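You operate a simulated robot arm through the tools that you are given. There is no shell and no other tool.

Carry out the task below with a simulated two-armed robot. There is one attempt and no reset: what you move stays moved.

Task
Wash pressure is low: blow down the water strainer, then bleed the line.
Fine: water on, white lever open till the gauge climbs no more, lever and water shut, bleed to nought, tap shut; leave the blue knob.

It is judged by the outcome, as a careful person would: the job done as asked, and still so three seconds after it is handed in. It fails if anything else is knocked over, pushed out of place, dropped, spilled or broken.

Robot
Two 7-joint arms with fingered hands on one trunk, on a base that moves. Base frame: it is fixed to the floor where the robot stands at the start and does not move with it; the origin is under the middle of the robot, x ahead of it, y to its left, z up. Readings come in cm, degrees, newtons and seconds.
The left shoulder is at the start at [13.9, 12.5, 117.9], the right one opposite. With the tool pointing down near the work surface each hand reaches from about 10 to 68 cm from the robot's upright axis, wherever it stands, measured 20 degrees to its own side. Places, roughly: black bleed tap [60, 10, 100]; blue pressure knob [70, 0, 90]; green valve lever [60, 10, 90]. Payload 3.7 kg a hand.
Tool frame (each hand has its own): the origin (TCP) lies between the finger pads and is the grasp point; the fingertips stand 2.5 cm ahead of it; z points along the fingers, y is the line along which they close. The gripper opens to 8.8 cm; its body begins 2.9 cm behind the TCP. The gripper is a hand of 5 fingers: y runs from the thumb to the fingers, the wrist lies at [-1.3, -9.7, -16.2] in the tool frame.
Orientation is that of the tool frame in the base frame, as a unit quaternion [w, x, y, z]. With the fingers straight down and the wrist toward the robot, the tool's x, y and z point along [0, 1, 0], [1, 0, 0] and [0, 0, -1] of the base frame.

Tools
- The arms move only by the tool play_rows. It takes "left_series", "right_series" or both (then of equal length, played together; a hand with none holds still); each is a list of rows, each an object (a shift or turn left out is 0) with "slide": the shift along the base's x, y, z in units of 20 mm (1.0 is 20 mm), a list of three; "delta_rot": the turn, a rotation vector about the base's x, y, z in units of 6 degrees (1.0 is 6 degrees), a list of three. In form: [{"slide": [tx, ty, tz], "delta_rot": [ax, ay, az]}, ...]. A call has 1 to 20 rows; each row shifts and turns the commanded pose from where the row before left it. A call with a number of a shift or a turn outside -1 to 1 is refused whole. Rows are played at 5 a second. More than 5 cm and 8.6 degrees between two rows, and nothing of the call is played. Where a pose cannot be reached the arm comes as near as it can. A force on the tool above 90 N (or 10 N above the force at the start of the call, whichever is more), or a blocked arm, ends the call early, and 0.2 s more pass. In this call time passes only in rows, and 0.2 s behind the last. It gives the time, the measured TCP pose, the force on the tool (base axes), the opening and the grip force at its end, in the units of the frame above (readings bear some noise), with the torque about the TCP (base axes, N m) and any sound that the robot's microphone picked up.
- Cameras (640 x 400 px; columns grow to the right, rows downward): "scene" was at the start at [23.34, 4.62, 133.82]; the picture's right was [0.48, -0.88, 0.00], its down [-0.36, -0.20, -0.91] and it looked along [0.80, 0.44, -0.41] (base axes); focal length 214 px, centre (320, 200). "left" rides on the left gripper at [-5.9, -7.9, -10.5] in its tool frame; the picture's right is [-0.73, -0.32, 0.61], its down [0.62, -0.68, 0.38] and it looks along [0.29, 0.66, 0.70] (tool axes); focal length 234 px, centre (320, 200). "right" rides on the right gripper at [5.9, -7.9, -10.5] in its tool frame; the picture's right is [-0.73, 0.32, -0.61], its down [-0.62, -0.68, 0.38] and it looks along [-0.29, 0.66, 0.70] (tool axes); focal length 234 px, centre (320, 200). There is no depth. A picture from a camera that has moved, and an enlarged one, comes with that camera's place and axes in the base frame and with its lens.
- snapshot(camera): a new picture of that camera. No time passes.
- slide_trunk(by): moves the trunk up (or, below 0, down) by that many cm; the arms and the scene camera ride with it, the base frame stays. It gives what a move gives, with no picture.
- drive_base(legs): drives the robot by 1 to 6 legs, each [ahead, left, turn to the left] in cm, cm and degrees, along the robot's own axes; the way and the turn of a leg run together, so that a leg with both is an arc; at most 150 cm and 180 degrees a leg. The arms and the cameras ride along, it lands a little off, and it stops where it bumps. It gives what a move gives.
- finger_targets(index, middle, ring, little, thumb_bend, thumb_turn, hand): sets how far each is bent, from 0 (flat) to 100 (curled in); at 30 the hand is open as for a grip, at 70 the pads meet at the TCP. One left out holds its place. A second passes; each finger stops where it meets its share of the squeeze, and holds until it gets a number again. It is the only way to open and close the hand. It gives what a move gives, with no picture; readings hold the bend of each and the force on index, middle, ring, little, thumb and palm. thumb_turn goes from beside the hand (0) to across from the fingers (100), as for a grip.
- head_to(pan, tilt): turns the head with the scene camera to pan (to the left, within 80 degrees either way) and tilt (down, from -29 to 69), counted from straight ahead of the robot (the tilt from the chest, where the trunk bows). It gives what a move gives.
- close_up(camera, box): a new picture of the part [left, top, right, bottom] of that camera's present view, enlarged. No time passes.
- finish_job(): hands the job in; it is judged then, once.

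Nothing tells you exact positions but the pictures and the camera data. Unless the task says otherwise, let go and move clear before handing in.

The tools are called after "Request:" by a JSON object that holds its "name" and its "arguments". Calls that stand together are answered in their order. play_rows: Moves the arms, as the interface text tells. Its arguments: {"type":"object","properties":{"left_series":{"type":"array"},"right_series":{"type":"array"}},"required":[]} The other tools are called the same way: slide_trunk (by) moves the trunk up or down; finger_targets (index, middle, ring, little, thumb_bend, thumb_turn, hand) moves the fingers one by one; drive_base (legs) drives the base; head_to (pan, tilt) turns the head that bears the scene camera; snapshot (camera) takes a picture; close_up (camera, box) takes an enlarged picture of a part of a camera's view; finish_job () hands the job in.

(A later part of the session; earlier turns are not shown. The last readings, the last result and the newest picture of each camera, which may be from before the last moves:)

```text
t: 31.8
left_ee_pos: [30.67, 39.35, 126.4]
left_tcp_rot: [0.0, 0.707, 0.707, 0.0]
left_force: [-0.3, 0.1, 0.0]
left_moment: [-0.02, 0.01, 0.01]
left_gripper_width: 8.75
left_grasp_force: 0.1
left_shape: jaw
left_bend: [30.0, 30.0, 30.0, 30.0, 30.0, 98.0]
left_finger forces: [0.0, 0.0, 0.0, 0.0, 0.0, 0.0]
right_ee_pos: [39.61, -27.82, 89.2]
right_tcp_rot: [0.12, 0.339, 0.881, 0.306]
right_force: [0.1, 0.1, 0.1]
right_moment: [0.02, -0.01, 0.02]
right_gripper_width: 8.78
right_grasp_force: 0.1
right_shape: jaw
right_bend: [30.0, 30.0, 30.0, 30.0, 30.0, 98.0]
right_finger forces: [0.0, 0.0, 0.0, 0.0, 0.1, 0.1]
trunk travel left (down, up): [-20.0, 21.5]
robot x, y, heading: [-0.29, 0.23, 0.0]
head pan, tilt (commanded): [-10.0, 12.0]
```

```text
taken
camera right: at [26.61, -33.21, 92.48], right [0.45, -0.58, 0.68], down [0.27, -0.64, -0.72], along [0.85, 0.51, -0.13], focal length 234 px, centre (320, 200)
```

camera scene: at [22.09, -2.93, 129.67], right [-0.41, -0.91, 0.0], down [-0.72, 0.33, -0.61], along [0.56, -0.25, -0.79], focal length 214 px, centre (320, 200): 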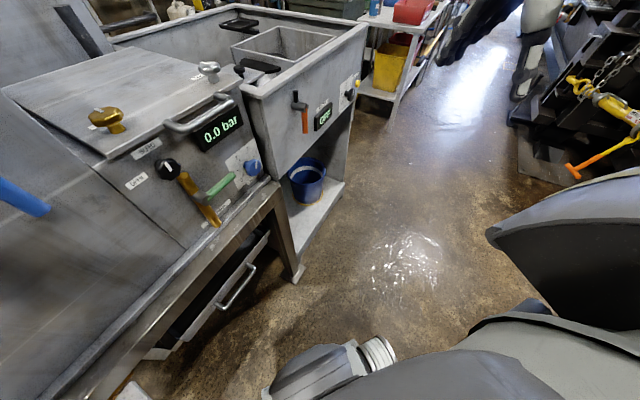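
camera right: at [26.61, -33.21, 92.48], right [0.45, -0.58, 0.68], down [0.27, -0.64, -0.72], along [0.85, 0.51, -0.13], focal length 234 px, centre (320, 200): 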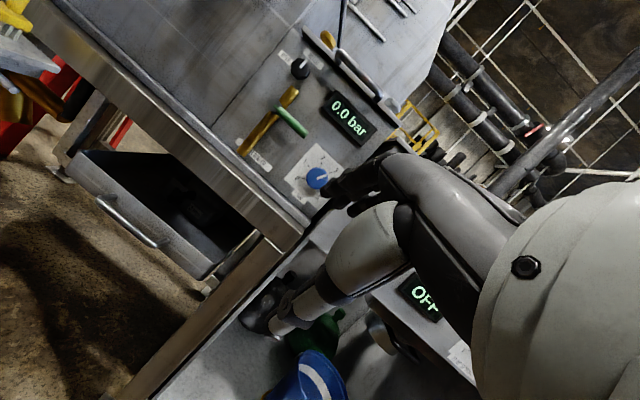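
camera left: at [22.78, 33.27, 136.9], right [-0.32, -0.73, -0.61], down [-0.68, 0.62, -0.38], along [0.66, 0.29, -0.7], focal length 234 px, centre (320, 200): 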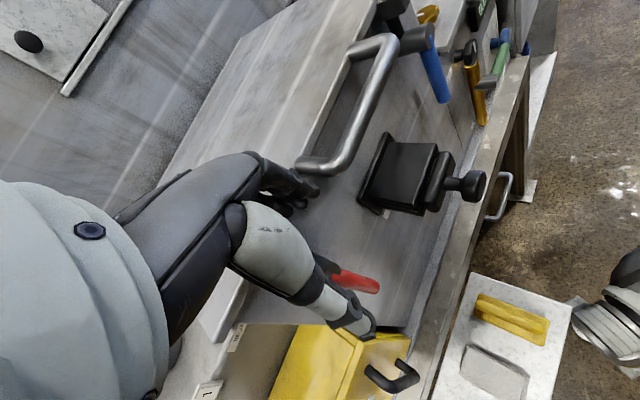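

Under the bench there's only a tray. I'll raise the trunk to see over the units and behind them.

Request:
{"name": "slide_trunk", "arguments": {"by": 20}}

Request:
{"name": "head_to", "arguments": {"pan": 0, "tilt": 40}}

Request:
{"name": "snapshot", "arguments": {"camera": "scene"}}

Request:
{"name": "head_to", "arguments": {"pan": 50, "tilt": 35}}

Request:
{"name": "snapshot", "arguments": {"camera": "scene"}}

Request:
{"name": "head_to", "arguments": {"pan": -35, "tilt": 35}}

Request:
{"name": "snapshot", "arguments": {"camera": "scene"}}

```text
t: 33.9
left_ee_pos: [30.68, 39.12, 146.47]
left_tcp_rot: [0.0, 0.707, 0.707, -0.001]
left_force: [0.4, -0.4, 0.1]
left_moment: [0.03, 0.0, 0.0]
left_gripper_width: 8.76
left_grasp_force: 0.1
left_shape: jaw
left_bend: [30.0, 30.0, 30.0, 30.0, 30.0, 98.0]
left_finger forces: [0.0, 0.0, 0.1, 0.0, 0.0, 0.0]
right_ee_pos: [39.54, -27.66, 109.16]
right_tcp_rot: [0.12, 0.34, 0.881, 0.307]
right_force: [0.0, 1.1, 0.5]
right_moment: [0.01, -0.02, 0.0]
right_gripper_width: 8.78
right_grasp_force: 0.0
right_shape: jaw
right_bend: [30.0, 30.0, 30.0, 30.0, 30.0, 98.0]
right_finger forces: [0.0, 0.0, 0.0, 0.0, 0.0, 0.0]
trunk travel left (down, up): [-40.0, 1.5]
robot x, y, heading: [0.23, 0.07, 0.0]
head pan, tilt (commanded): [-10.0, 12.0]
```

```text
t: 34.9
left_ee_pos: [30.65, 39.22, 146.49]
left_tcp_rot: [0.0, 0.706, 0.708, -0.001]
left_force: [-0.3, -0.9, -0.4]
left_moment: [-0.02, 0.02, -0.03]
left_gripper_width: 8.79
left_grasp_force: 0.0
left_shape: jaw
left_bend: [30.0, 30.0, 30.0, 30.0, 30.0, 98.0]
left_finger forces: [0.0, 0.1, 0.1, 0.0, 0.0, 0.1]
right_ee_pos: [39.7, -27.58, 109.22]
right_tcp_rot: [0.121, 0.34, 0.881, 0.307]
right_force: [0.2, 0.4, 0.3]
right_moment: [-0.06, -0.01, -0.01]
right_gripper_width: 8.78
right_grasp_force: 0.0
right_shape: jaw
right_bend: [30.0, 30.0, 30.0, 30.0, 30.0, 98.0]
right_finger forces: [0.1, 0.0, 0.1, 0.0, 0.0, 0.0]
trunk travel left (down, up): [-40.0, 1.5]
robot x, y, heading: [-0.33, 0.1, -0.1]
head pan, tilt (commanded): [0.0, 40.0]
```

```text
taken
camera scene: at [12.64, 0.15, 151.97], right [0.0, -1.0, 0.0], down [-0.64, 0.0, -0.77], along [0.77, 0.0, -0.64], focal length 214 px, centre (320, 200)
```

scene: 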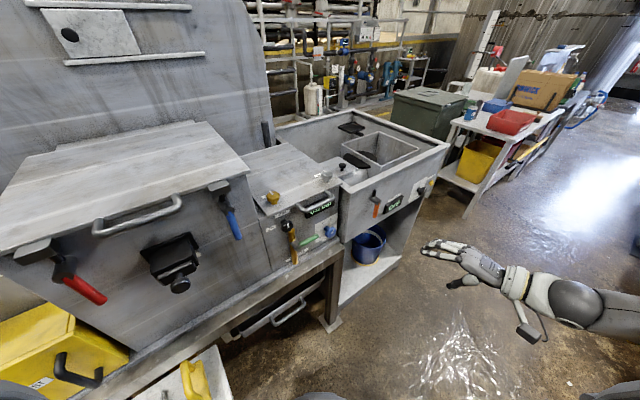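

```text
t: 36.0
left_ee_pos: [30.57, 39.28, 146.44]
left_tcp_rot: [0.0, 0.707, 0.707, 0.0]
left_force: [0.4, 1.2, 0.1]
left_moment: [-0.02, 0.04, -0.01]
left_gripper_width: 8.76
left_grasp_force: 0.1
left_shape: jaw
left_bend: [30.0, 30.0, 30.0, 30.0, 30.0, 98.0]
left_finger forces: [0.0, 0.1, 0.0, 0.0, 0.1, 0.0]
right_ee_pos: [39.45, -27.86, 109.26]
right_tcp_rot: [0.12, 0.34, 0.881, 0.306]
right_force: [0.0, 0.5, -0.4]
right_moment: [-0.02, 0.0, 0.01]
right_gripper_width: 8.8
right_grasp_force: 0.0
right_shape: jaw
right_bend: [30.0, 30.0, 30.0, 30.0, 30.0, 98.0]
right_finger forces: [0.1, 0.0, 0.0, 0.0, 0.0, 0.0]
trunk travel left (down, up): [-40.0, 1.5]
robot x, y, heading: [-0.21, 0.45, -0.0]
head pan, tilt (commanded): [50.0, 35.0]
```

```text
taken
camera scene: at [9.8, 6.89, 152.72], right [0.77, -0.64, 0.0], down [-0.37, -0.44, -0.82], along [0.53, 0.63, -0.57], focal length 214 px, centre (320, 200)
```

scene: 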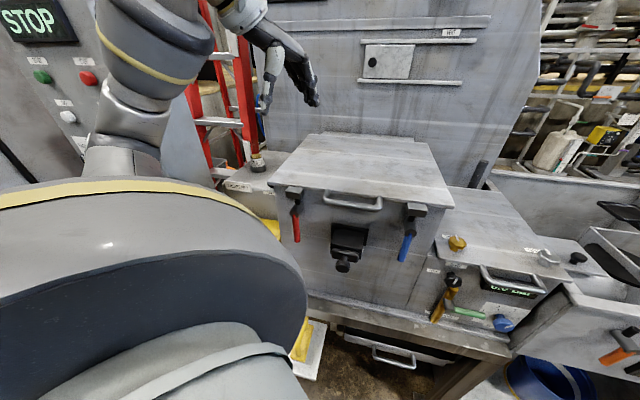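

```text
t: 37.6
left_ee_pos: [30.65, 39.31, 146.58]
left_tcp_rot: [0.0, 0.707, 0.707, -0.001]
left_force: [-0.3, -0.3, -0.2]
left_moment: [0.01, -0.01, 0.02]
left_gripper_width: 8.78
left_grasp_force: 0.0
left_shape: jaw
left_bend: [30.0, 30.0, 30.0, 30.0, 30.0, 98.0]
left_finger forces: [0.0, 0.1, 0.0, 0.1, 0.0, 0.0]
right_ee_pos: [39.57, -27.76, 109.19]
right_tcp_rot: [0.121, 0.34, 0.881, 0.307]
right_force: [0.3, -0.5, 0.0]
right_moment: [0.02, 0.02, -0.02]
right_gripper_width: 8.81
right_grasp_force: 0.0
right_shape: jaw
right_bend: [30.0, 30.0, 30.0, 30.0, 30.0, 98.0]
right_finger forces: [0.1, 0.0, 0.0, 0.0, 0.0, 0.0]
trunk travel left (down, up): [-40.0, 1.5]
robot x, y, heading: [-0.04, 0.06, -0.3]
head pan, tilt (commanded): [-35.0, 35.0]
```

```text
taken
camera scene: at [11.35, -4.89, 152.72], right [-0.57, -0.82, 0.0], down [-0.47, 0.33, -0.82], along [0.67, -0.47, -0.57], focal length 214 px, centre (320, 200)
```

scene: 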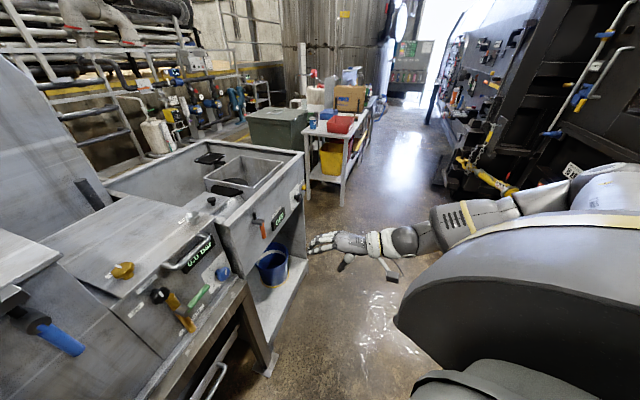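

Request:
{"name": "head_to", "arguments": {"pan": 65, "tilt": 30}}

Request:
{"name": "close_up", "arguments": {"camera": "scene", "box": [200, 0, 640, 300]}}

Request:
{"name": "snapshot", "arguments": {"camera": "left"}}

Request:
{"name": "snapshot", "arguments": {"camera": "right"}}

```text
t: 39.4
left_ee_pos: [30.7, 39.24, 146.57]
left_tcp_rot: [-0.001, 0.707, 0.707, 0.0]
left_force: [0.2, 0.9, 0.7]
left_moment: [-0.02, -0.02, -0.03]
left_gripper_width: 8.78
left_grasp_force: 0.1
left_shape: jaw
left_bend: [30.0, 30.0, 30.0, 30.0, 30.0, 98.0]
left_finger forces: [0.1, 0.1, 0.0, 0.0, 0.0, 0.0]
right_ee_pos: [39.61, -27.72, 109.18]
right_tcp_rot: [0.121, 0.34, 0.881, 0.307]
right_force: [0.1, 0.5, 0.5]
right_moment: [-0.02, 0.0, -0.02]
right_gripper_width: 8.78
right_grasp_force: 0.1
right_shape: jaw
right_bend: [30.0, 30.0, 30.0, 30.0, 30.0, 98.0]
right_finger forces: [0.0, 0.1, 0.0, 0.0, 0.0, 0.0]
trunk travel left (down, up): [-40.0, 1.5]
robot x, y, heading: [-0.28, -0.07, 0.0]
head pan, tilt (commanded): [65.0, 30.0]
```

```text
1.33 times, centred on (420, 150) of scene
camera zoom: at [7.96, 8.34, 153.5], right [0.91, -0.42, 0.0], down [-0.21, -0.45, -0.87], along [0.37, 0.78, -0.5], focal length 286 px, centre (187, 267)
```

zoom: 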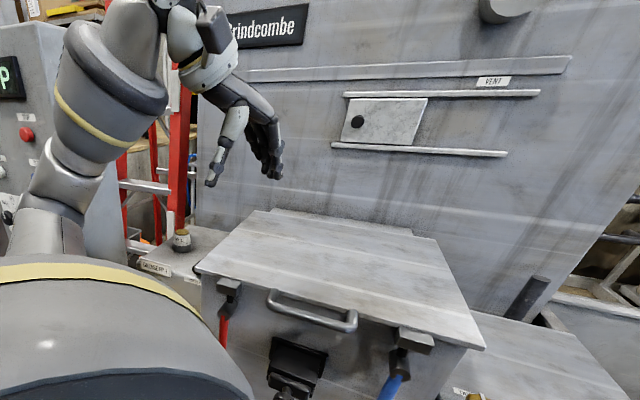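

```text
taken
camera left: at [22.78, 33.27, 156.9], right [-0.32, -0.73, -0.61], down [-0.68, 0.62, -0.38], along [0.66, 0.29, -0.7], focal length 234 px, centre (320, 200)
```

left: 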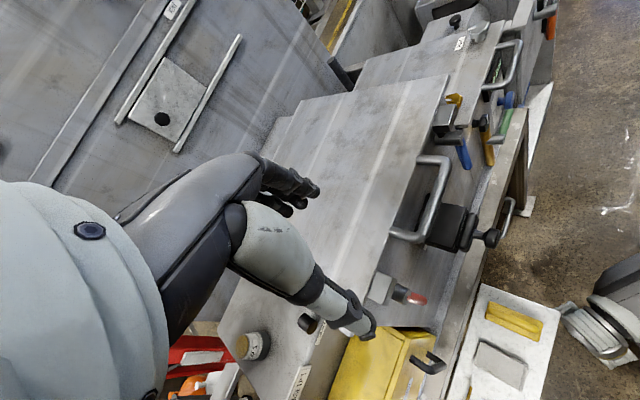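

```text
taken
camera right: at [26.58, -33.16, 112.59], right [0.45, -0.58, 0.68], down [0.26, -0.64, -0.72], along [0.85, 0.5, -0.14], focal length 234 px, centre (320, 200)
```

right: 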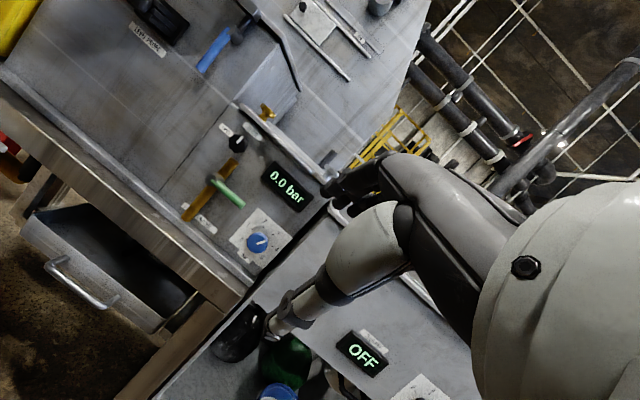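

Nothing white yet. I'll lower the trunk fully and look beneath the bench properly with the right-hand camera.

Request:
{"name": "slide_trunk", "arguments": {"by": -38}}

Request:
{"name": "snapshot", "arguments": {"camera": "right"}}

Request:
{"name": "snapshot", "arguments": {"camera": "left"}}

Request:
{"name": "head_to", "arguments": {"pan": 20, "tilt": 30}}

Request:
{"name": "snapshot", "arguments": {"camera": "scene"}}

```text
t: 41.2
left_ee_pos: [35.51, 39.28, 127.99]
left_tcp_rot: [-0.023, 0.703, 0.71, -0.024]
left_force: [-3.9, -3.8, 28.9]
left_moment: [0.17, -1.22, -0.16]
left_gripper_width: 8.3
left_grasp_force: 0.0
left_shape: jaw
left_bend: [31.0, 30.0, 30.0, 30.0, 30.0, 98.0]
left_finger forces: [3.3, 26.7, 0.1, 0.0, 0.1, 0.1]
right_ee_pos: [39.52, -27.65, 91.87]
right_tcp_rot: [0.111, 0.343, 0.882, 0.304]
right_force: [-0.9, -0.1, 0.7]
right_moment: [-0.04, 0.0, 0.0]
right_gripper_width: 8.81
right_grasp_force: 0.1
right_shape: jaw
right_bend: [30.0, 30.0, 30.0, 30.0, 30.0, 98.0]
right_finger forces: [0.0, 0.1, 0.1, 0.1, 0.1, 0.0]
trunk travel left (down, up): [-23.3, 18.2]
robot x, y, heading: [-0.29, 0.48, 0.2]
head pan, tilt (commanded): [65.0, 30.0]
stopped: the force on the tool passed its limit at 129 N (the readings are from after the stop); the commanded pose is now the measured one
```

```text
taken
camera right: at [26.64, -33.19, 95.52], right [0.47, -0.58, 0.67], down [0.25, -0.64, -0.73], along [0.85, 0.51, -0.15], focal length 234 px, centre (320, 200)
```

right: 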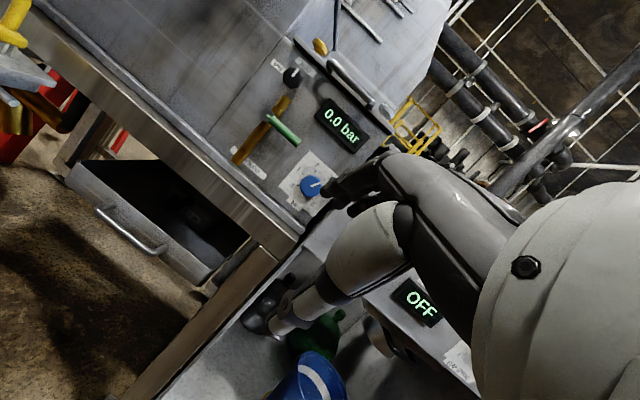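

```text
taken
camera left: at [28.46, 33.23, 138.98], right [-0.36, -0.73, -0.58], down [-0.71, 0.62, -0.34], along [0.61, 0.3, -0.74], focal length 234 px, centre (320, 200)
```

left: 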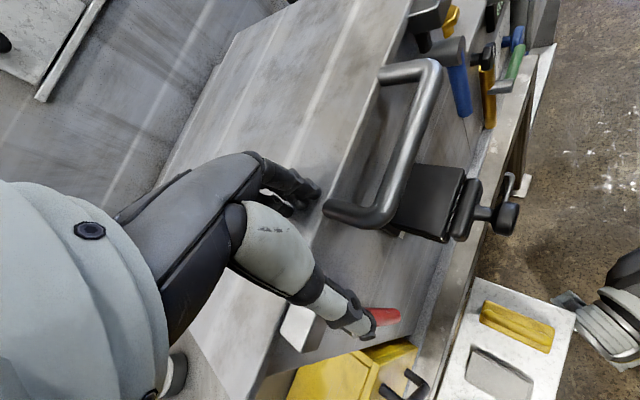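

```text
t: 42.3
left_ee_pos: [35.41, 39.18, 128.04]
left_tcp_rot: [-0.026, 0.703, 0.711, -0.025]
left_force: [-3.7, -0.4, 35.5]
left_moment: [0.26, -1.64, -0.04]
left_gripper_width: 8.38
left_grasp_force: 0.1
left_shape: jaw
left_bend: [30.0, 30.0, 30.0, 30.0, 30.0, 98.0]
left_finger forces: [5.1, 30.6, 0.0, 0.1, 0.0, 0.0]
right_ee_pos: [39.63, -27.87, 91.81]
right_tcp_rot: [0.111, 0.342, 0.882, 0.305]
right_force: [0.8, -0.4, -0.5]
right_moment: [0.0, -0.01, -0.01]
right_gripper_width: 8.78
right_grasp_force: 0.0
right_shape: jaw
right_bend: [30.0, 30.0, 30.0, 30.0, 30.0, 98.0]
right_finger forces: [0.1, 0.0, 0.1, 0.0, 0.0, 0.0]
trunk travel left (down, up): [-23.3, 18.2]
robot x, y, heading: [0.17, 0.02, 0.0]
head pan, tilt (commanded): [20.0, 30.0]
```

```text
taken
camera scene: at [20.08, 3.05, 136.55], right [0.34, -0.94, 0.0], down [-0.47, -0.17, -0.87], along [0.81, 0.3, -0.5], focal length 214 px, centre (320, 200)
```

scene: 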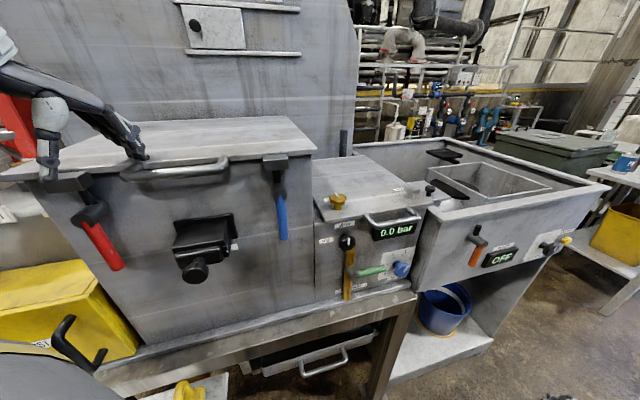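

The left hand touched down on the box lid as the trunk came down; I'll lift it straight off and draw it back, then check that nothing moved.

Request:
{"name": "play_rows", "arguments": {"left_series": [{"slide": [0, 0, 0.5]}, {"slide": [0, 0, 1]}, {"slide": [0, 0, 1]}, {"slide": [-1, 0, 0.5]}, {"slide": [-1, 0, 0]}, {"slide": [-1, 0, 0]}, {"slide": [-1, 0, 0]}, {"slide": [-1, 0, 0]}, {"slide": [-1, 0, 0]}, {"slide": [-1, 0, 0]}]}}

Request:
{"name": "snapshot", "arguments": {"camera": "left"}}

Request:
{"name": "snapshot", "arguments": {"camera": "scene"}}

```text
t: 44.5
left_ee_pos: [21.56, 39.69, 133.84]
left_tcp_rot: [-0.028, 0.703, 0.71, -0.028]
left_force: [-0.4, -0.2, -0.7]
left_moment: [0.01, 0.0, -0.02]
left_gripper_width: 8.79
left_grasp_force: 0.0
left_shape: jaw
left_bend: [30.0, 30.0, 30.0, 30.0, 30.0, 98.0]
left_finger forces: [0.0, 0.0, 0.0, 0.0, 0.0, 0.0]
right_ee_pos: [39.59, -27.76, 91.9]
right_tcp_rot: [0.112, 0.343, 0.882, 0.303]
right_force: [-0.3, -0.8, 0.3]
right_moment: [-0.03, -0.02, 0.02]
right_gripper_width: 8.79
right_grasp_force: 0.0
right_shape: jaw
right_bend: [30.0, 30.0, 30.0, 30.0, 30.0, 98.0]
right_finger forces: [0.0, 0.1, 0.0, 0.1, 0.1, 0.1]
trunk travel left (down, up): [-23.3, 18.2]
robot x, y, heading: [0.33, 0.21, -0.0]
head pan, tilt (commanded): [20.0, 30.0]
```

```text
taken
camera left: at [14.57, 33.62, 144.85], right [-0.36, -0.73, -0.58], down [-0.71, 0.62, -0.33], along [0.6, 0.3, -0.75], focal length 234 px, centre (320, 200)
```

left: 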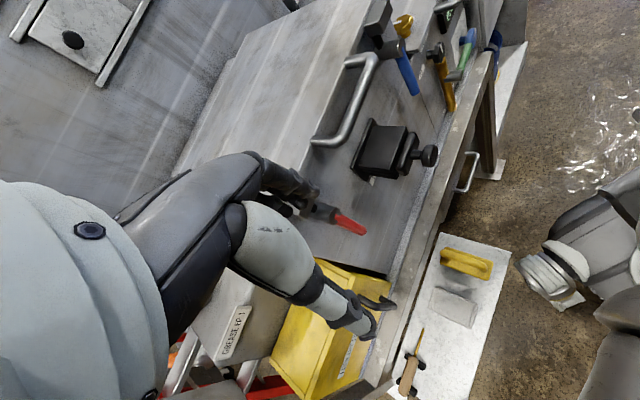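

```text
taken
camera scene: at [20.29, 3.26, 136.5], right [0.34, -0.94, 0.0], down [-0.47, -0.17, -0.87], along [0.81, 0.3, -0.5], focal length 214 px, centre (320, 200)
```

scene: 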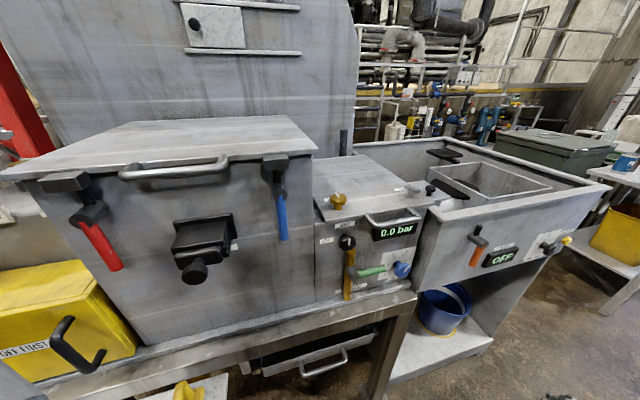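

Nothing has moved. I'll zoom into different parts now that the arms are out of view.

Request:
{"name": "close_up", "arguments": {"camera": "scene", "box": [300, 110, 460, 210]}}

Request:
{"name": "close_up", "arguments": {"camera": "scene", "box": [300, 200, 460, 300]}}

Request:
{"name": "close_up", "arguments": {"camera": "scene", "box": [200, 290, 520, 400]}}

Request:
{"name": "close_up", "arguments": {"camera": "scene", "box": [340, 0, 640, 180]}}

```text
4.00 times, centred on (380, 160) of scene
camera zoom: at [20.29, 3.26, 136.5], right [0.34, -0.94, 0.0], down [-0.47, -0.17, -0.87], along [0.81, 0.3, -0.5], focal length 858 px, centre (80, 360)
```

zoom: 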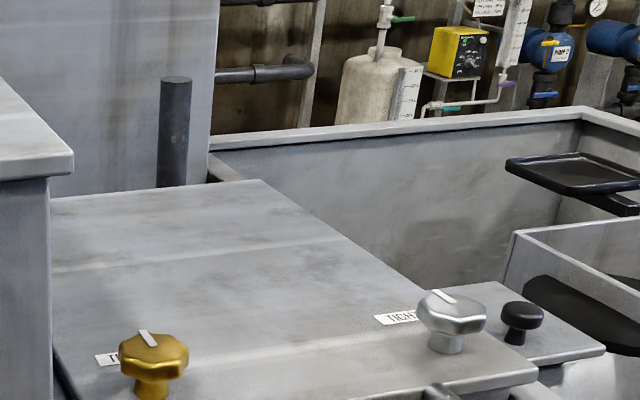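

```text
4.00 times, centred on (380, 250) of scene
camera zoom: at [20.29, 3.26, 136.5], right [0.34, -0.94, 0.0], down [-0.47, -0.17, -0.87], along [0.81, 0.3, -0.5], focal length 858 px, centre (80, 0)
```

zoom: 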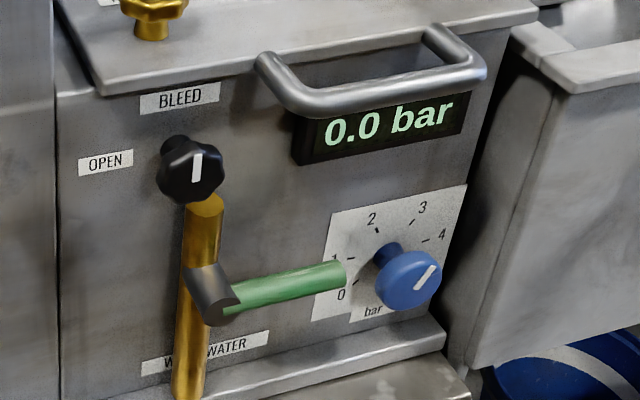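

```text
2.00 times, centred on (360, 345) of scene
camera zoom: at [20.29, 3.26, 136.5], right [0.34, -0.94, 0.0], down [-0.47, -0.17, -0.87], along [0.81, 0.3, -0.5], focal length 429 px, centre (240, -90)
```

zoom: 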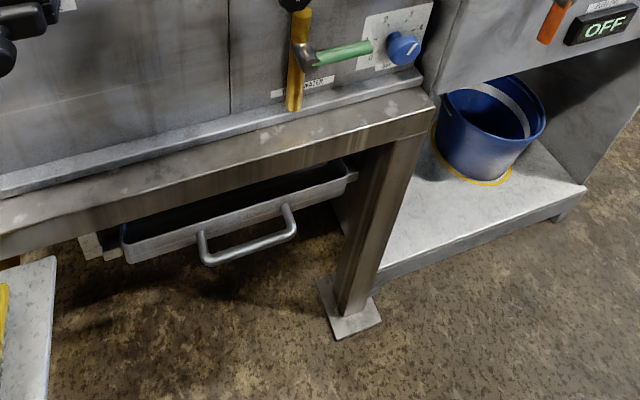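

```text
2.13 times, centred on (490, 90) of scene
camera zoom: at [20.29, 3.26, 136.5], right [0.34, -0.94, 0.0], down [-0.47, -0.17, -0.87], along [0.81, 0.3, -0.5], focal length 458 px, centre (-43, 435)
```

zoom: 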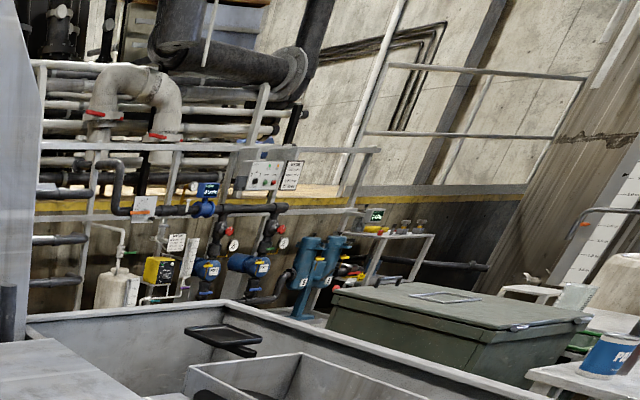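

There's a small whitish thing under the bench left of the tray; I'll zoom on it.

Request:
{"name": "close_up", "arguments": {"camera": "scene", "box": [210, 340, 290, 390]}}

Request:
{"name": "close_up", "arguments": {"camera": "right", "box": [0, 80, 300, 320]}}

```text
8.00 times, centred on (250, 365) of scene
camera zoom: at [20.29, 3.26, 136.5], right [0.34, -0.94, 0.0], down [-0.47, -0.17, -0.87], along [0.81, 0.3, -0.5], focal length 1716 px, centre (880, -1120)
```

zoom: 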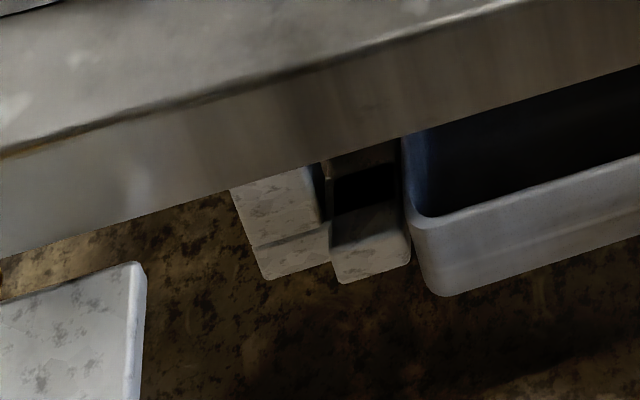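

```text
1.67 times, centred on (150, 200) of right
camera zoom: at [26.66, -33.12, 95.57], right [0.47, -0.58, 0.67], down [0.25, -0.64, -0.73], along [0.85, 0.51, -0.15], focal length 390 px, centre (603, 200)
```

zoom: 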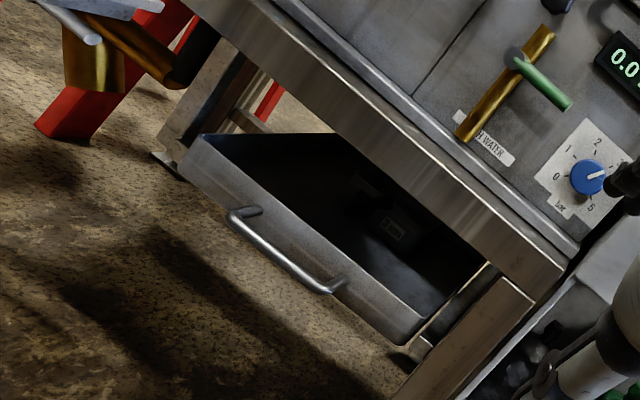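

Under the bench there is only a tray with something in it. I'll swing the right hand round to look to the right and behind the robot before I drive.

Request:
{"name": "play_rows", "arguments": {"right_series": [{"slide": [-0.4, -0.6, 0.5], "delta_rot": [0, 0, -1]}, {"slide": [-0.4, -0.6, 0.5], "delta_rot": [0, 0, -1]}, {"slide": [-0.4, -0.6, 0.5], "delta_rot": [0, 0, -1]}, {"slide": [-0.4, -0.6, 0.5], "delta_rot": [0, 0, -1]}, {"slide": [-0.4, -0.6, 0.5], "delta_rot": [0, 0, -1]}, {"slide": [-0.4, -0.6, 0.5], "delta_rot": [0, 0, -1]}, {"slide": [-0.4, -0.6, 0.5], "delta_rot": [0, 0, -1]}, {"slide": [-0.4, -0.6, 0.5], "delta_rot": [0, 0, -1]}, {"slide": [-0.4, -0.6, 0.5], "delta_rot": [0, 0, -1]}, {"slide": [-0.4, -0.6, 0.5], "delta_rot": [0, 0, -1]}, {"slide": [-0.4, -0.6, 0.5], "delta_rot": [0, 0, -1]}, {"slide": [-0.4, -0.6, 0.5], "delta_rot": [0, 0, -1]}, {"slide": [-0.4, -0.6, 0.5], "delta_rot": [0, 0, -1]}, {"slide": [-0.4, -0.6, 0.5], "delta_rot": [0, 0, -1]}, {"slide": [-0.4, -0.6, 0.5], "delta_rot": [0, 0, -1]}, {"slide": [-0.4, -0.6, 0.5], "delta_rot": [0, 0, -1]}, {"slide": [-0.4, -0.6, 0.5], "delta_rot": [0, 0, -1]}, {"slide": [-0.4, -0.6, 0.5], "delta_rot": [0, 0, -1]}, {"slide": [-0.4, -0.6, 0.5], "delta_rot": [0, 0, -1]}, {"slide": [-0.4, -0.6, 0.5], "delta_rot": [0, 0, -1]}]}}

Request:
{"name": "snapshot", "arguments": {"camera": "right"}}

```text
t: 48.7
left_ee_pos: [21.58, 39.68, 133.94]
left_tcp_rot: [-0.027, 0.703, 0.711, -0.029]
left_force: [0.1, -0.2, 1.2]
left_moment: [0.02, 0.0, -0.03]
left_gripper_width: 8.76
left_grasp_force: 0.0
left_shape: jaw
left_bend: [30.0, 30.0, 30.0, 30.0, 30.0, 98.0]
left_finger forces: [0.0, 0.0, 0.1, 0.0, 0.0, 0.1]
right_ee_pos: [25.85, -60.99, 115.04]
right_tcp_rot: [0.318, 0.936, 0.143, 0.056]
right_force: [0.2, -1.0, 0.1]
right_moment: [-0.03, 0.0, 0.0]
right_gripper_width: 8.79
right_grasp_force: 0.1
right_shape: jaw
right_bend: [30.0, 30.0, 30.0, 30.0, 30.0, 98.0]
right_finger forces: [0.0, 0.0, 0.0, 0.1, 0.0, 0.1]
right hand out of reach, approached as far as the arm can: row 8, 9, 10, 11, 12, 13, 14, 15, 16, 17, 18, 19
trunk travel left (down, up): [-23.3, 18.2]
robot x, y, heading: [0.41, -0.2, -0.2]
head pan, tilt (commanded): [20.0, 30.0]
```

```text
taken
camera right: at [27.51, -47.11, 118.72], right [-0.74, -0.11, 0.67], down [-0.68, 0.1, -0.73], along [0.01, -0.99, -0.15], focal length 234 px, centre (320, 200)
```

right: 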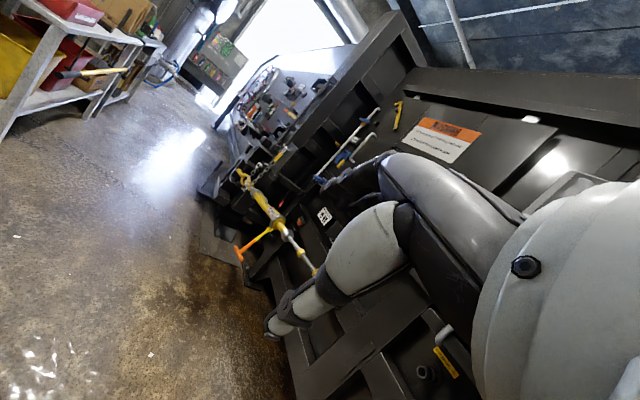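

I'll look upward too, in case the white lever sits high on the machine or on piping.

Request:
{"name": "head_to", "arguments": {"pan": 20, "tilt": -25}}

Request:
{"name": "snapshot", "arguments": {"camera": "scene"}}

Request:
{"name": "head_to", "arguments": {"pan": 70, "tilt": 10}}

Request:
{"name": "snapshot", "arguments": {"camera": "scene"}}

Request:
{"name": "head_to", "arguments": {"pan": -80, "tilt": 20}}

Request:
{"name": "snapshot", "arguments": {"camera": "scene"}}

```text
t: 50.0
left_ee_pos: [21.65, 39.71, 133.96]
left_tcp_rot: [-0.028, 0.703, 0.71, -0.03]
left_force: [-0.3, 0.4, 0.0]
left_moment: [-0.01, 0.01, -0.01]
left_gripper_width: 8.77
left_grasp_force: 0.0
left_shape: jaw
left_bend: [30.0, 30.0, 30.0, 30.0, 30.0, 98.0]
left_finger forces: [0.0, 0.0, 0.1, 0.0, 0.0, 0.1]
right_ee_pos: [25.88, -60.99, 115.04]
right_tcp_rot: [0.318, 0.936, 0.144, 0.055]
right_force: [0.1, -0.4, -0.7]
right_moment: [-0.01, 0.04, 0.02]
right_gripper_width: 8.82
right_grasp_force: 0.0
right_shape: jaw
right_bend: [30.0, 30.0, 30.0, 30.0, 30.0, 98.0]
right_finger forces: [0.1, 0.1, 0.1, 0.0, 0.1, 0.0]
trunk travel left (down, up): [-23.3, 18.2]
robot x, y, heading: [0.03, 0.14, -0.1]
head pan, tilt (commanded): [20.0, -25.0]
```

```text
taken
camera scene: at [18.55, 2.61, 144.88], right [0.34, -0.94, 0.0], down [0.4, 0.14, -0.91], along [0.85, 0.31, 0.42], focal length 214 px, centre (320, 200)
```

scene: 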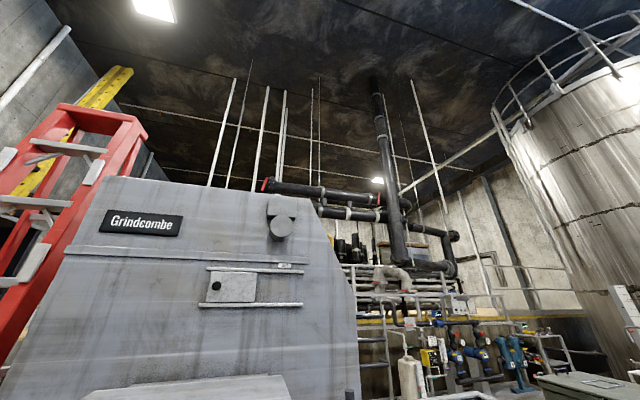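

```text
t: 51.1
left_ee_pos: [21.65, 39.77, 133.87]
left_tcp_rot: [-0.028, 0.702, 0.711, -0.028]
left_force: [0.6, -0.5, 0.5]
left_moment: [-0.01, -0.01, -0.02]
left_gripper_width: 8.76
left_grasp_force: 0.1
left_shape: jaw
left_bend: [30.0, 30.0, 30.0, 30.0, 30.0, 98.0]
left_finger forces: [0.0, 0.0, 0.0, 0.0, 0.1, 0.0]
right_ee_pos: [25.8, -61.05, 115.03]
right_tcp_rot: [0.318, 0.936, 0.144, 0.056]
right_force: [-0.5, 0.6, -0.2]
right_moment: [0.02, -0.04, -0.01]
right_gripper_width: 8.82
right_grasp_force: 0.1
right_shape: jaw
right_bend: [30.0, 30.0, 30.0, 30.0, 30.0, 98.0]
right_finger forces: [0.0, 0.0, 0.0, 0.0, 0.0, 0.0]
trunk travel left (down, up): [-23.3, 18.2]
robot x, y, heading: [0.04, 0.37, 0.1]
head pan, tilt (commanded): [70.0, 10.0]
```

```text
taken
camera scene: at [15.06, 8.91, 139.72], right [0.94, -0.34, 0.0], down [-0.06, -0.16, -0.98], along [0.34, 0.93, -0.17], focal length 214 px, centre (320, 200)
```

scene: 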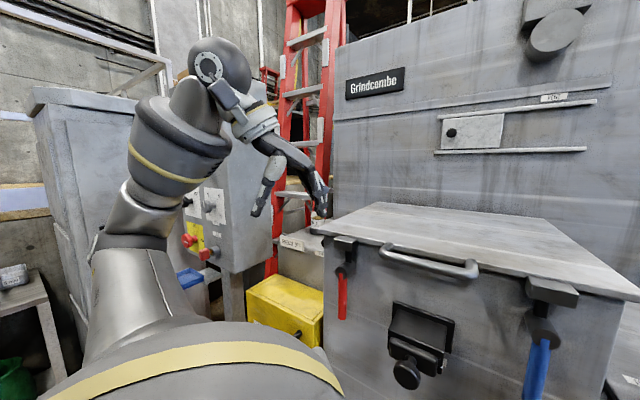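

```text
t: 53.5
left_ee_pos: [21.72, 39.63, 133.85]
left_tcp_rot: [-0.028, 0.703, 0.71, -0.029]
left_force: [0.6, 0.7, -0.1]
left_moment: [-0.03, -0.03, -0.03]
left_gripper_width: 8.77
left_grasp_force: 0.1
left_shape: jaw
left_bend: [30.0, 30.0, 30.0, 30.0, 30.0, 98.0]
left_finger forces: [0.0, 0.0, 0.0, 0.0, 0.1, 0.1]
right_ee_pos: [26.0, -60.95, 114.94]
right_tcp_rot: [0.318, 0.936, 0.143, 0.055]
right_force: [0.5, 0.2, 0.6]
right_moment: [-0.01, -0.02, 0.02]
right_gripper_width: 8.79
right_grasp_force: 0.1
right_shape: jaw
right_bend: [30.0, 30.0, 30.0, 30.0, 30.0, 98.0]
right_finger forces: [0.0, 0.1, 0.0, 0.1, 0.1, 0.0]
trunk travel left (down, up): [-23.3, 18.2]
robot x, y, heading: [-0.17, 0.21, -0.3]
head pan, tilt (commanded): [-80.0, 20.0]
```

```text
taken
camera scene: at [13.5, -8.99, 138.09], right [-0.98, -0.17, 0.0], down [-0.06, 0.34, -0.94], along [0.16, -0.93, -0.34], focal length 214 px, centre (320, 200)
```

scene: 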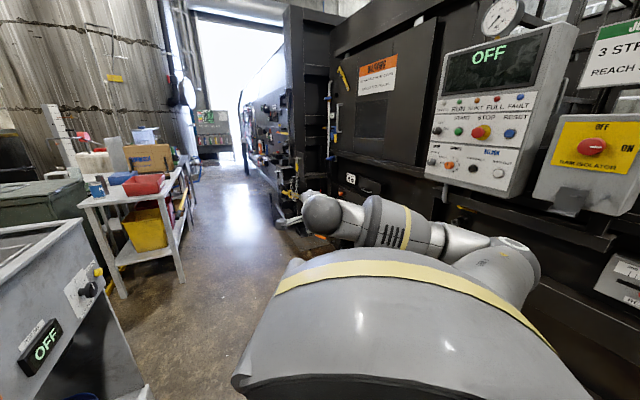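

Request:
{"name": "close_up", "arguments": {"camera": "scene", "box": [400, 0, 640, 320]}}

Request:
{"name": "close_up", "arguments": {"camera": "scene", "box": [0, 60, 400, 330]}}

Request:
{"name": "close_up", "arguments": {"camera": "left", "box": [140, 180, 520, 400]}}

```text
1.25 times, centred on (520, 160) of scene
camera zoom: at [13.5, -8.99, 138.09], right [-0.98, -0.17, 0.0], down [-0.06, 0.34, -0.94], along [0.16, -0.93, -0.34], focal length 268 px, centre (70, 250)
```

zoom: 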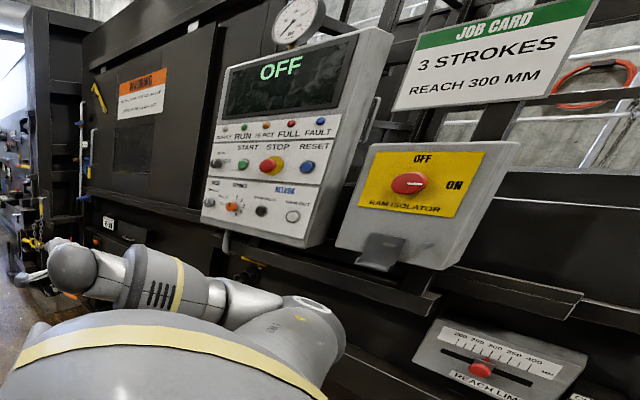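

```text
1.48 times, centred on (200, 195) of scene
camera zoom: at [13.5, -8.99, 138.09], right [-0.98, -0.17, 0.0], down [-0.06, 0.34, -0.94], along [0.16, -0.93, -0.34], focal length 318 px, centre (498, 207)
```

zoom: 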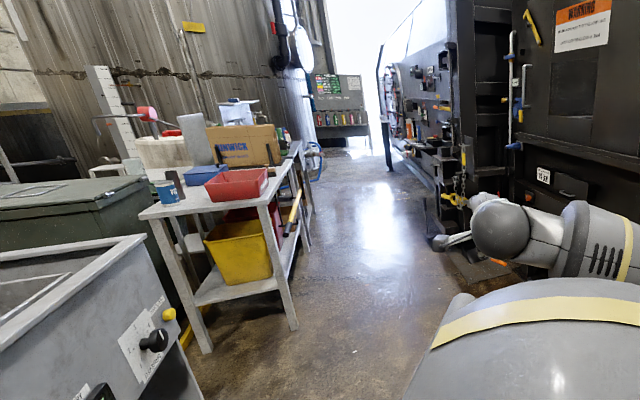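

```text
1.68 times, centred on (330, 290) of left
camera zoom: at [14.69, 33.64, 144.84], right [-0.36, -0.73, -0.58], down [-0.72, 0.62, -0.33], along [0.6, 0.3, -0.75], focal length 394 px, centre (303, 48)
```

zoom: 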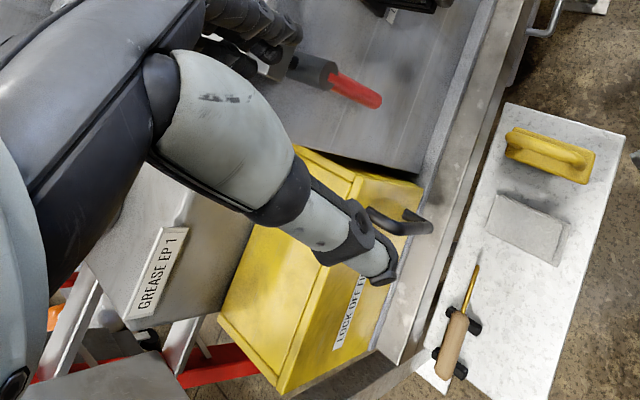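

Request:
{"name": "head_to", "arguments": {"pan": 75, "tilt": 20}}

Request:
{"name": "close_up", "arguments": {"camera": "scene", "box": [100, 100, 420, 300]}}

Request:
{"name": "play_rows", "arguments": {"left_series": [{"slide": [0, 0, 0], "delta_rot": [0, -1, 0]}, {"slide": [0, 0, 0], "delta_rot": [0, -1, 0]}, {"slide": [0, 0, 0], "delta_rot": [0, -1, 0]}, {"slide": [0, 0, 0], "delta_rot": [0, -1, 0]}, {"slide": [0, 0, 0], "delta_rot": [0, -1, 0]}, {"slide": [0, 0, 0], "delta_rot": [0, -1, 0]}, {"slide": [0, 0, 0], "delta_rot": [0, 0, 1]}, {"slide": [0, 0, 0], "delta_rot": [0, 0, 1]}, {"slide": [0, 0, 0], "delta_rot": [0, 0, 1]}, {"slide": [0, 0, 0], "delta_rot": [0, 0, 1]}, {"slide": [0, 0, 0], "delta_rot": [0, 0, 1]}]}}

Request:
{"name": "snapshot", "arguments": {"camera": "left"}}

```text
t: 55.9
left_ee_pos: [21.66, 39.6, 133.75]
left_tcp_rot: [-0.028, 0.703, 0.71, -0.028]
left_force: [0.4, 0.9, 0.8]
left_moment: [0.02, 0.02, -0.01]
left_gripper_width: 8.78
left_grasp_force: 0.0
left_shape: jaw
left_bend: [30.0, 30.0, 30.0, 30.0, 30.0, 98.0]
left_finger forces: [0.1, 0.1, 0.0, 0.0, 0.0, 0.0]
right_ee_pos: [25.8, -61.03, 115.07]
right_tcp_rot: [0.317, 0.936, 0.144, 0.055]
right_force: [1.0, -0.4, -0.5]
right_moment: [-0.06, -0.01, -0.01]
right_gripper_width: 8.79
right_grasp_force: 0.1
right_shape: jaw
right_bend: [30.0, 30.0, 30.0, 30.0, 30.0, 98.0]
right_finger forces: [0.0, 0.1, 0.1, 0.1, 0.1, 0.0]
trunk travel left (down, up): [-23.3, 18.2]
robot x, y, heading: [0.1, 0.02, -0.0]
head pan, tilt (commanded): [75.0, 20.0]
```

```text
2.00 times, centred on (260, 200) of scene
camera zoom: at [14.28, 9.17, 138.09], right [0.97, -0.26, 0.0], down [-0.09, -0.33, -0.94], along [0.24, 0.91, -0.34], focal length 429 px, centre (440, 200)
```

zoom: 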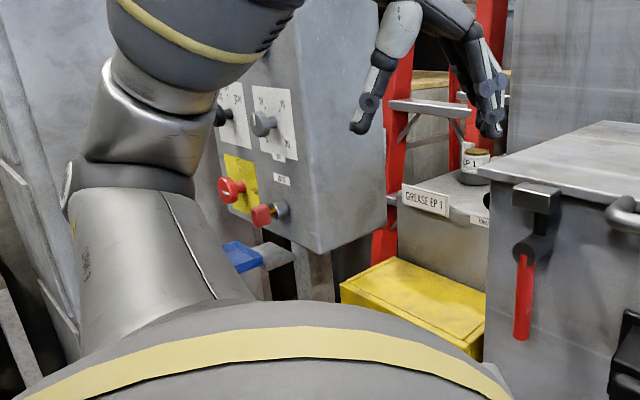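

```text
t: 58.3
left_ee_pos: [21.5, 39.66, 134.43]
left_tcp_rot: [0.136, 0.477, 0.836, 0.234]
left_force: [0.3, 0.2, -0.8]
left_moment: [0.0, 0.03, 0.0]
left_gripper_width: 8.74
left_grasp_force: 0.0
left_shape: jaw
left_bend: [30.0, 30.0, 30.0, 30.0, 30.0, 98.0]
left_finger forces: [0.0, 0.0, 0.0, 0.0, 0.0, 0.0]
left hand out of reach, approached as far as the arm can: row 11
right_ee_pos: [25.83, -60.98, 115.03]
right_tcp_rot: [0.318, 0.936, 0.144, 0.055]
right_force: [0.3, -0.8, -0.5]
right_moment: [0.03, 0.04, -0.01]
right_gripper_width: 8.8
right_grasp_force: 0.1
right_shape: jaw
right_bend: [30.0, 30.0, 30.0, 30.0, 30.0, 98.0]
right_finger forces: [0.0, 0.0, 0.1, 0.0, 0.0, 0.0]
trunk travel left (down, up): [-23.3, 18.2]
robot x, y, heading: [-0.04, -0.16, 0.0]
head pan, tilt (commanded): [75.0, 20.0]
```

```text
taken
camera left: at [14.06, 28.29, 139.2], right [0.4, -0.61, -0.68], down [-0.64, 0.34, -0.69], along [0.65, 0.72, -0.25], focal length 234 px, centre (320, 200)
```

left: 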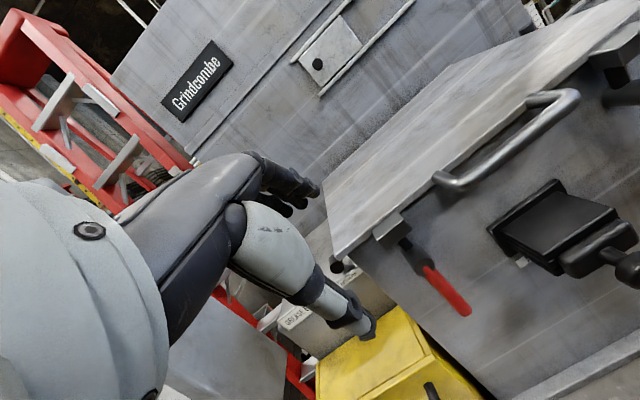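

Still nothing white within sight. I'll bring the right hand high over the sink to look down into it and at the gap between the gauge unit and the sink.

Request:
{"name": "play_rows", "arguments": {"right_series": [{"slide": [0, 0.4, 1], "delta_rot": [0, 0, 1]}, {"slide": [0, 0.4, 1], "delta_rot": [0, 0, 1]}, {"slide": [0, 0.4, 1], "delta_rot": [0, 0, 1]}, {"slide": [0, 0.4, 1], "delta_rot": [0, 0, 1]}, {"slide": [0, 0.4, 1], "delta_rot": [0, 0, 1]}, {"slide": [0.3, 0.4, 1], "delta_rot": [0, 0, 1]}, {"slide": [0.3, 0.4, 1], "delta_rot": [0, 0, 1]}, {"slide": [0.3, 0.4, 1], "delta_rot": [0, 0, 1]}, {"slide": [0.3, 0.4, 1], "delta_rot": [0, 0, 1]}, {"slide": [0.5, 0.4, 1], "delta_rot": [0, 0, 1]}, {"slide": [0.5, 0.4, 1], "delta_rot": [0, 0, 1]}, {"slide": [0.5, 0.4, 1], "delta_rot": [0, 0, 1]}, {"slide": [0.6, 0.4, 0.5], "delta_rot": [0, 0.8, 0]}, {"slide": [0.6, 0.4, 0.5], "delta_rot": [0, 0.8, 0]}, {"slide": [0.6, 0.4, 0.5], "delta_rot": [0, 0.8, 0]}, {"slide": [0.6, 0.4, 0.5], "delta_rot": [0, 0.8, 0]}, {"slide": [0.6, 0.4, 0.5], "delta_rot": [0, 0.8, 0]}]}}

Request:
{"name": "snapshot", "arguments": {"camera": "right"}}

```text
t: 61.9
left_ee_pos: [21.75, 39.7, 134.32]
left_tcp_rot: [0.136, 0.477, 0.836, 0.232]
left_force: [0.0, -0.4, 1.1]
left_moment: [-0.01, 0.01, 0.01]
left_gripper_width: 8.78
left_grasp_force: 0.1
left_shape: jaw
left_bend: [30.0, 30.0, 30.0, 30.0, 30.0, 98.0]
left_finger forces: [0.1, 0.0, 0.0, 0.0, 0.1, 0.1]
right_ee_pos: [35.16, -47.33, 141.05]
right_tcp_rot: [0.09, 0.736, 0.667, 0.076]
right_force: [0.3, 0.3, -0.3]
right_moment: [0.0, -0.01, 0.02]
right_gripper_width: 8.81
right_grasp_force: 0.1
right_shape: jaw
right_bend: [30.0, 30.0, 30.0, 30.0, 30.0, 98.0]
right_finger forces: [0.1, 0.0, 0.0, 0.0, 0.0, 0.0]
right hand out of reach, approached as far as the arm can: row 11, 12
trunk travel left (down, up): [-23.3, 18.2]
robot x, y, heading: [-0.1, -0.08, 0.0]
head pan, tilt (commanded): [75.0, 20.0]
```

```text
taken
camera right: at [25.49, -40.38, 149.41], right [0.1, -0.73, 0.67], down [-0.63, -0.57, -0.53], along [0.77, -0.37, -0.52], focal length 234 px, centre (320, 200)
```

right: 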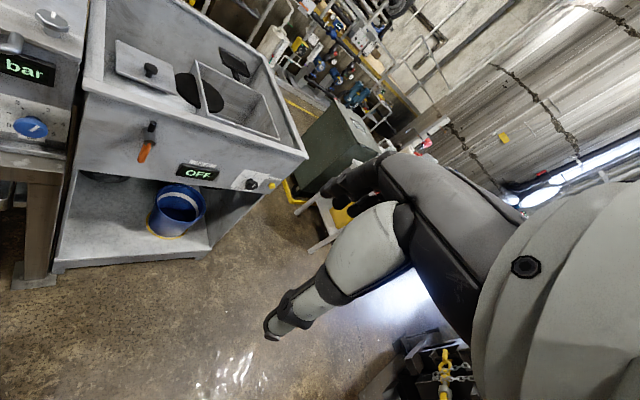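

The sink shows nothing white either. I'll lower the trunk (left hand is clear of the lid now) and look up under the bench near the wash-water pipe.

Request:
{"name": "slide_trunk", "arguments": {"by": -10}}

Request:
{"name": "slide_trunk", "arguments": {"by": -12}}

Request:
{"name": "head_to", "arguments": {"pan": 20, "tilt": 30}}

Request:
{"name": "snapshot", "arguments": {"camera": "scene"}}

Request:
{"name": "snapshot", "arguments": {"camera": "left"}}

```text
t: 63.2
left_ee_pos: [21.29, 39.72, 124.36]
left_tcp_rot: [0.139, 0.477, 0.836, 0.235]
left_force: [-0.1, 0.2, 0.7]
left_moment: [0.01, -0.02, -0.03]
left_gripper_width: 8.78
left_grasp_force: 0.0
left_shape: jaw
left_bend: [30.0, 30.0, 30.0, 30.0, 30.0, 98.0]
left_finger forces: [0.0, 0.0, 0.1, 0.0, 0.1, 0.0]
right_ee_pos: [46.5, -47.65, 123.75]
right_tcp_rot: [0.0, 0.738, 0.674, -0.023]
right_force: [0.1, 0.6, -0.6]
right_moment: [-0.01, -0.02, -0.01]
right_gripper_width: 8.8
right_grasp_force: 0.0
right_shape: jaw
right_bend: [30.0, 30.0, 30.0, 30.0, 30.0, 98.0]
right_finger forces: [0.0, 0.0, 0.0, 0.0, 0.0, 0.1]
trunk travel left (down, up): [-13.3, 28.2]
robot x, y, heading: [-0.33, -0.12, 0.1]
head pan, tilt (commanded): [75.0, 20.0]
```

```text
t: 64.7
left_ee_pos: [21.35, 39.76, 112.35]
left_tcp_rot: [0.138, 0.477, 0.836, 0.234]
left_force: [-1.0, 0.0, 0.3]
left_moment: [0.02, 0.03, -0.04]
left_gripper_width: 8.78
left_grasp_force: 0.1
left_shape: jaw
left_bend: [30.0, 30.0, 30.0, 30.0, 30.0, 98.0]
left_finger forces: [0.1, 0.0, 0.0, 0.0, 0.0, 0.0]
right_ee_pos: [56.93, -47.65, 101.19]
right_tcp_rot: [-0.117, 0.723, 0.664, -0.151]
right_force: [0.1, 0.1, 0.0]
right_moment: [-0.07, -0.02, 0.03]
right_gripper_width: 8.79
right_grasp_force: 0.1
right_shape: jaw
right_bend: [30.0, 30.0, 30.0, 30.0, 30.0, 98.0]
right_finger forces: [0.1, 0.1, 0.0, 0.0, 0.0, 0.0]
trunk travel left (down, up): [-1.3, 40.2]
robot x, y, heading: [0.01, -0.03, 0.1]
head pan, tilt (commanded): [75.0, 20.0]
```

```text
t: 66.0
left_ee_pos: [21.54, 39.65, 112.34]
left_tcp_rot: [0.137, 0.477, 0.836, 0.234]
left_force: [-0.2, -0.1, 1.0]
left_moment: [0.0, 0.02, 0.02]
left_gripper_width: 8.77
left_grasp_force: 0.0
left_shape: jaw
left_bend: [30.0, 30.0, 30.0, 30.0, 30.0, 98.0]
left_finger forces: [0.0, 0.0, 0.0, 0.0, 0.1, 0.0]
right_ee_pos: [56.88, -47.66, 100.94]
right_tcp_rot: [-0.118, 0.723, 0.663, -0.152]
right_force: [-1.2, 0.2, -0.5]
right_moment: [-0.03, 0.0, 0.01]
right_gripper_width: 8.76
right_grasp_force: 0.0
right_shape: jaw
right_bend: [30.0, 30.0, 30.0, 30.0, 30.0, 98.0]
right_finger forces: [0.1, 0.0, 0.0, 0.0, 0.1, 0.0]
trunk travel left (down, up): [-1.3, 40.2]
robot x, y, heading: [0.3, 0.13, 0.0]
head pan, tilt (commanded): [20.0, 30.0]
```

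```text
taken
camera scene: at [41.37, 3.3, 111.36], right [0.34, -0.94, 0.0], down [-0.47, -0.17, -0.87], along [0.81, 0.3, -0.5], focal length 214 px, centre (320, 200)
```

scene: 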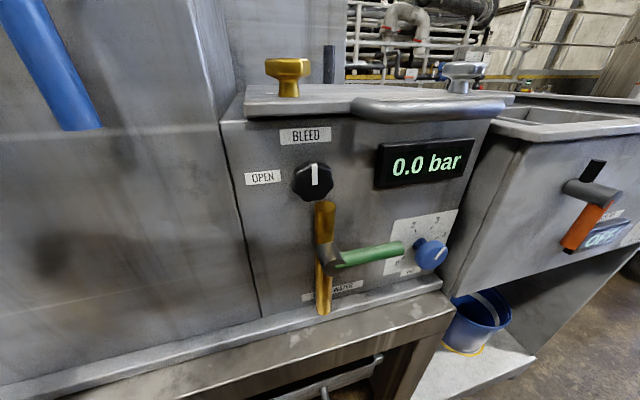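

```text
taken
camera left: at [14.0, 28.39, 117.09], right [0.41, -0.61, -0.68], down [-0.64, 0.34, -0.69], along [0.65, 0.72, -0.25], focal length 234 px, centre (320, 200)
```

left: 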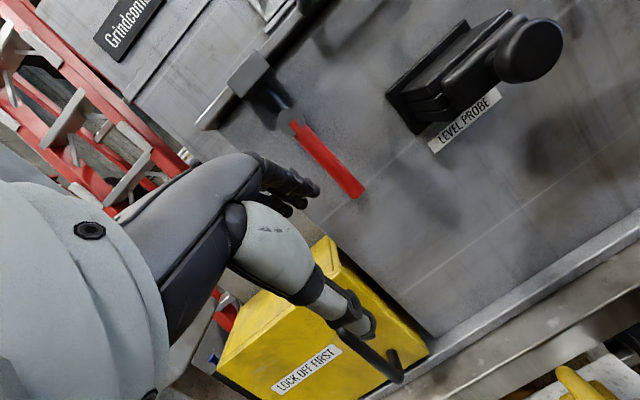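

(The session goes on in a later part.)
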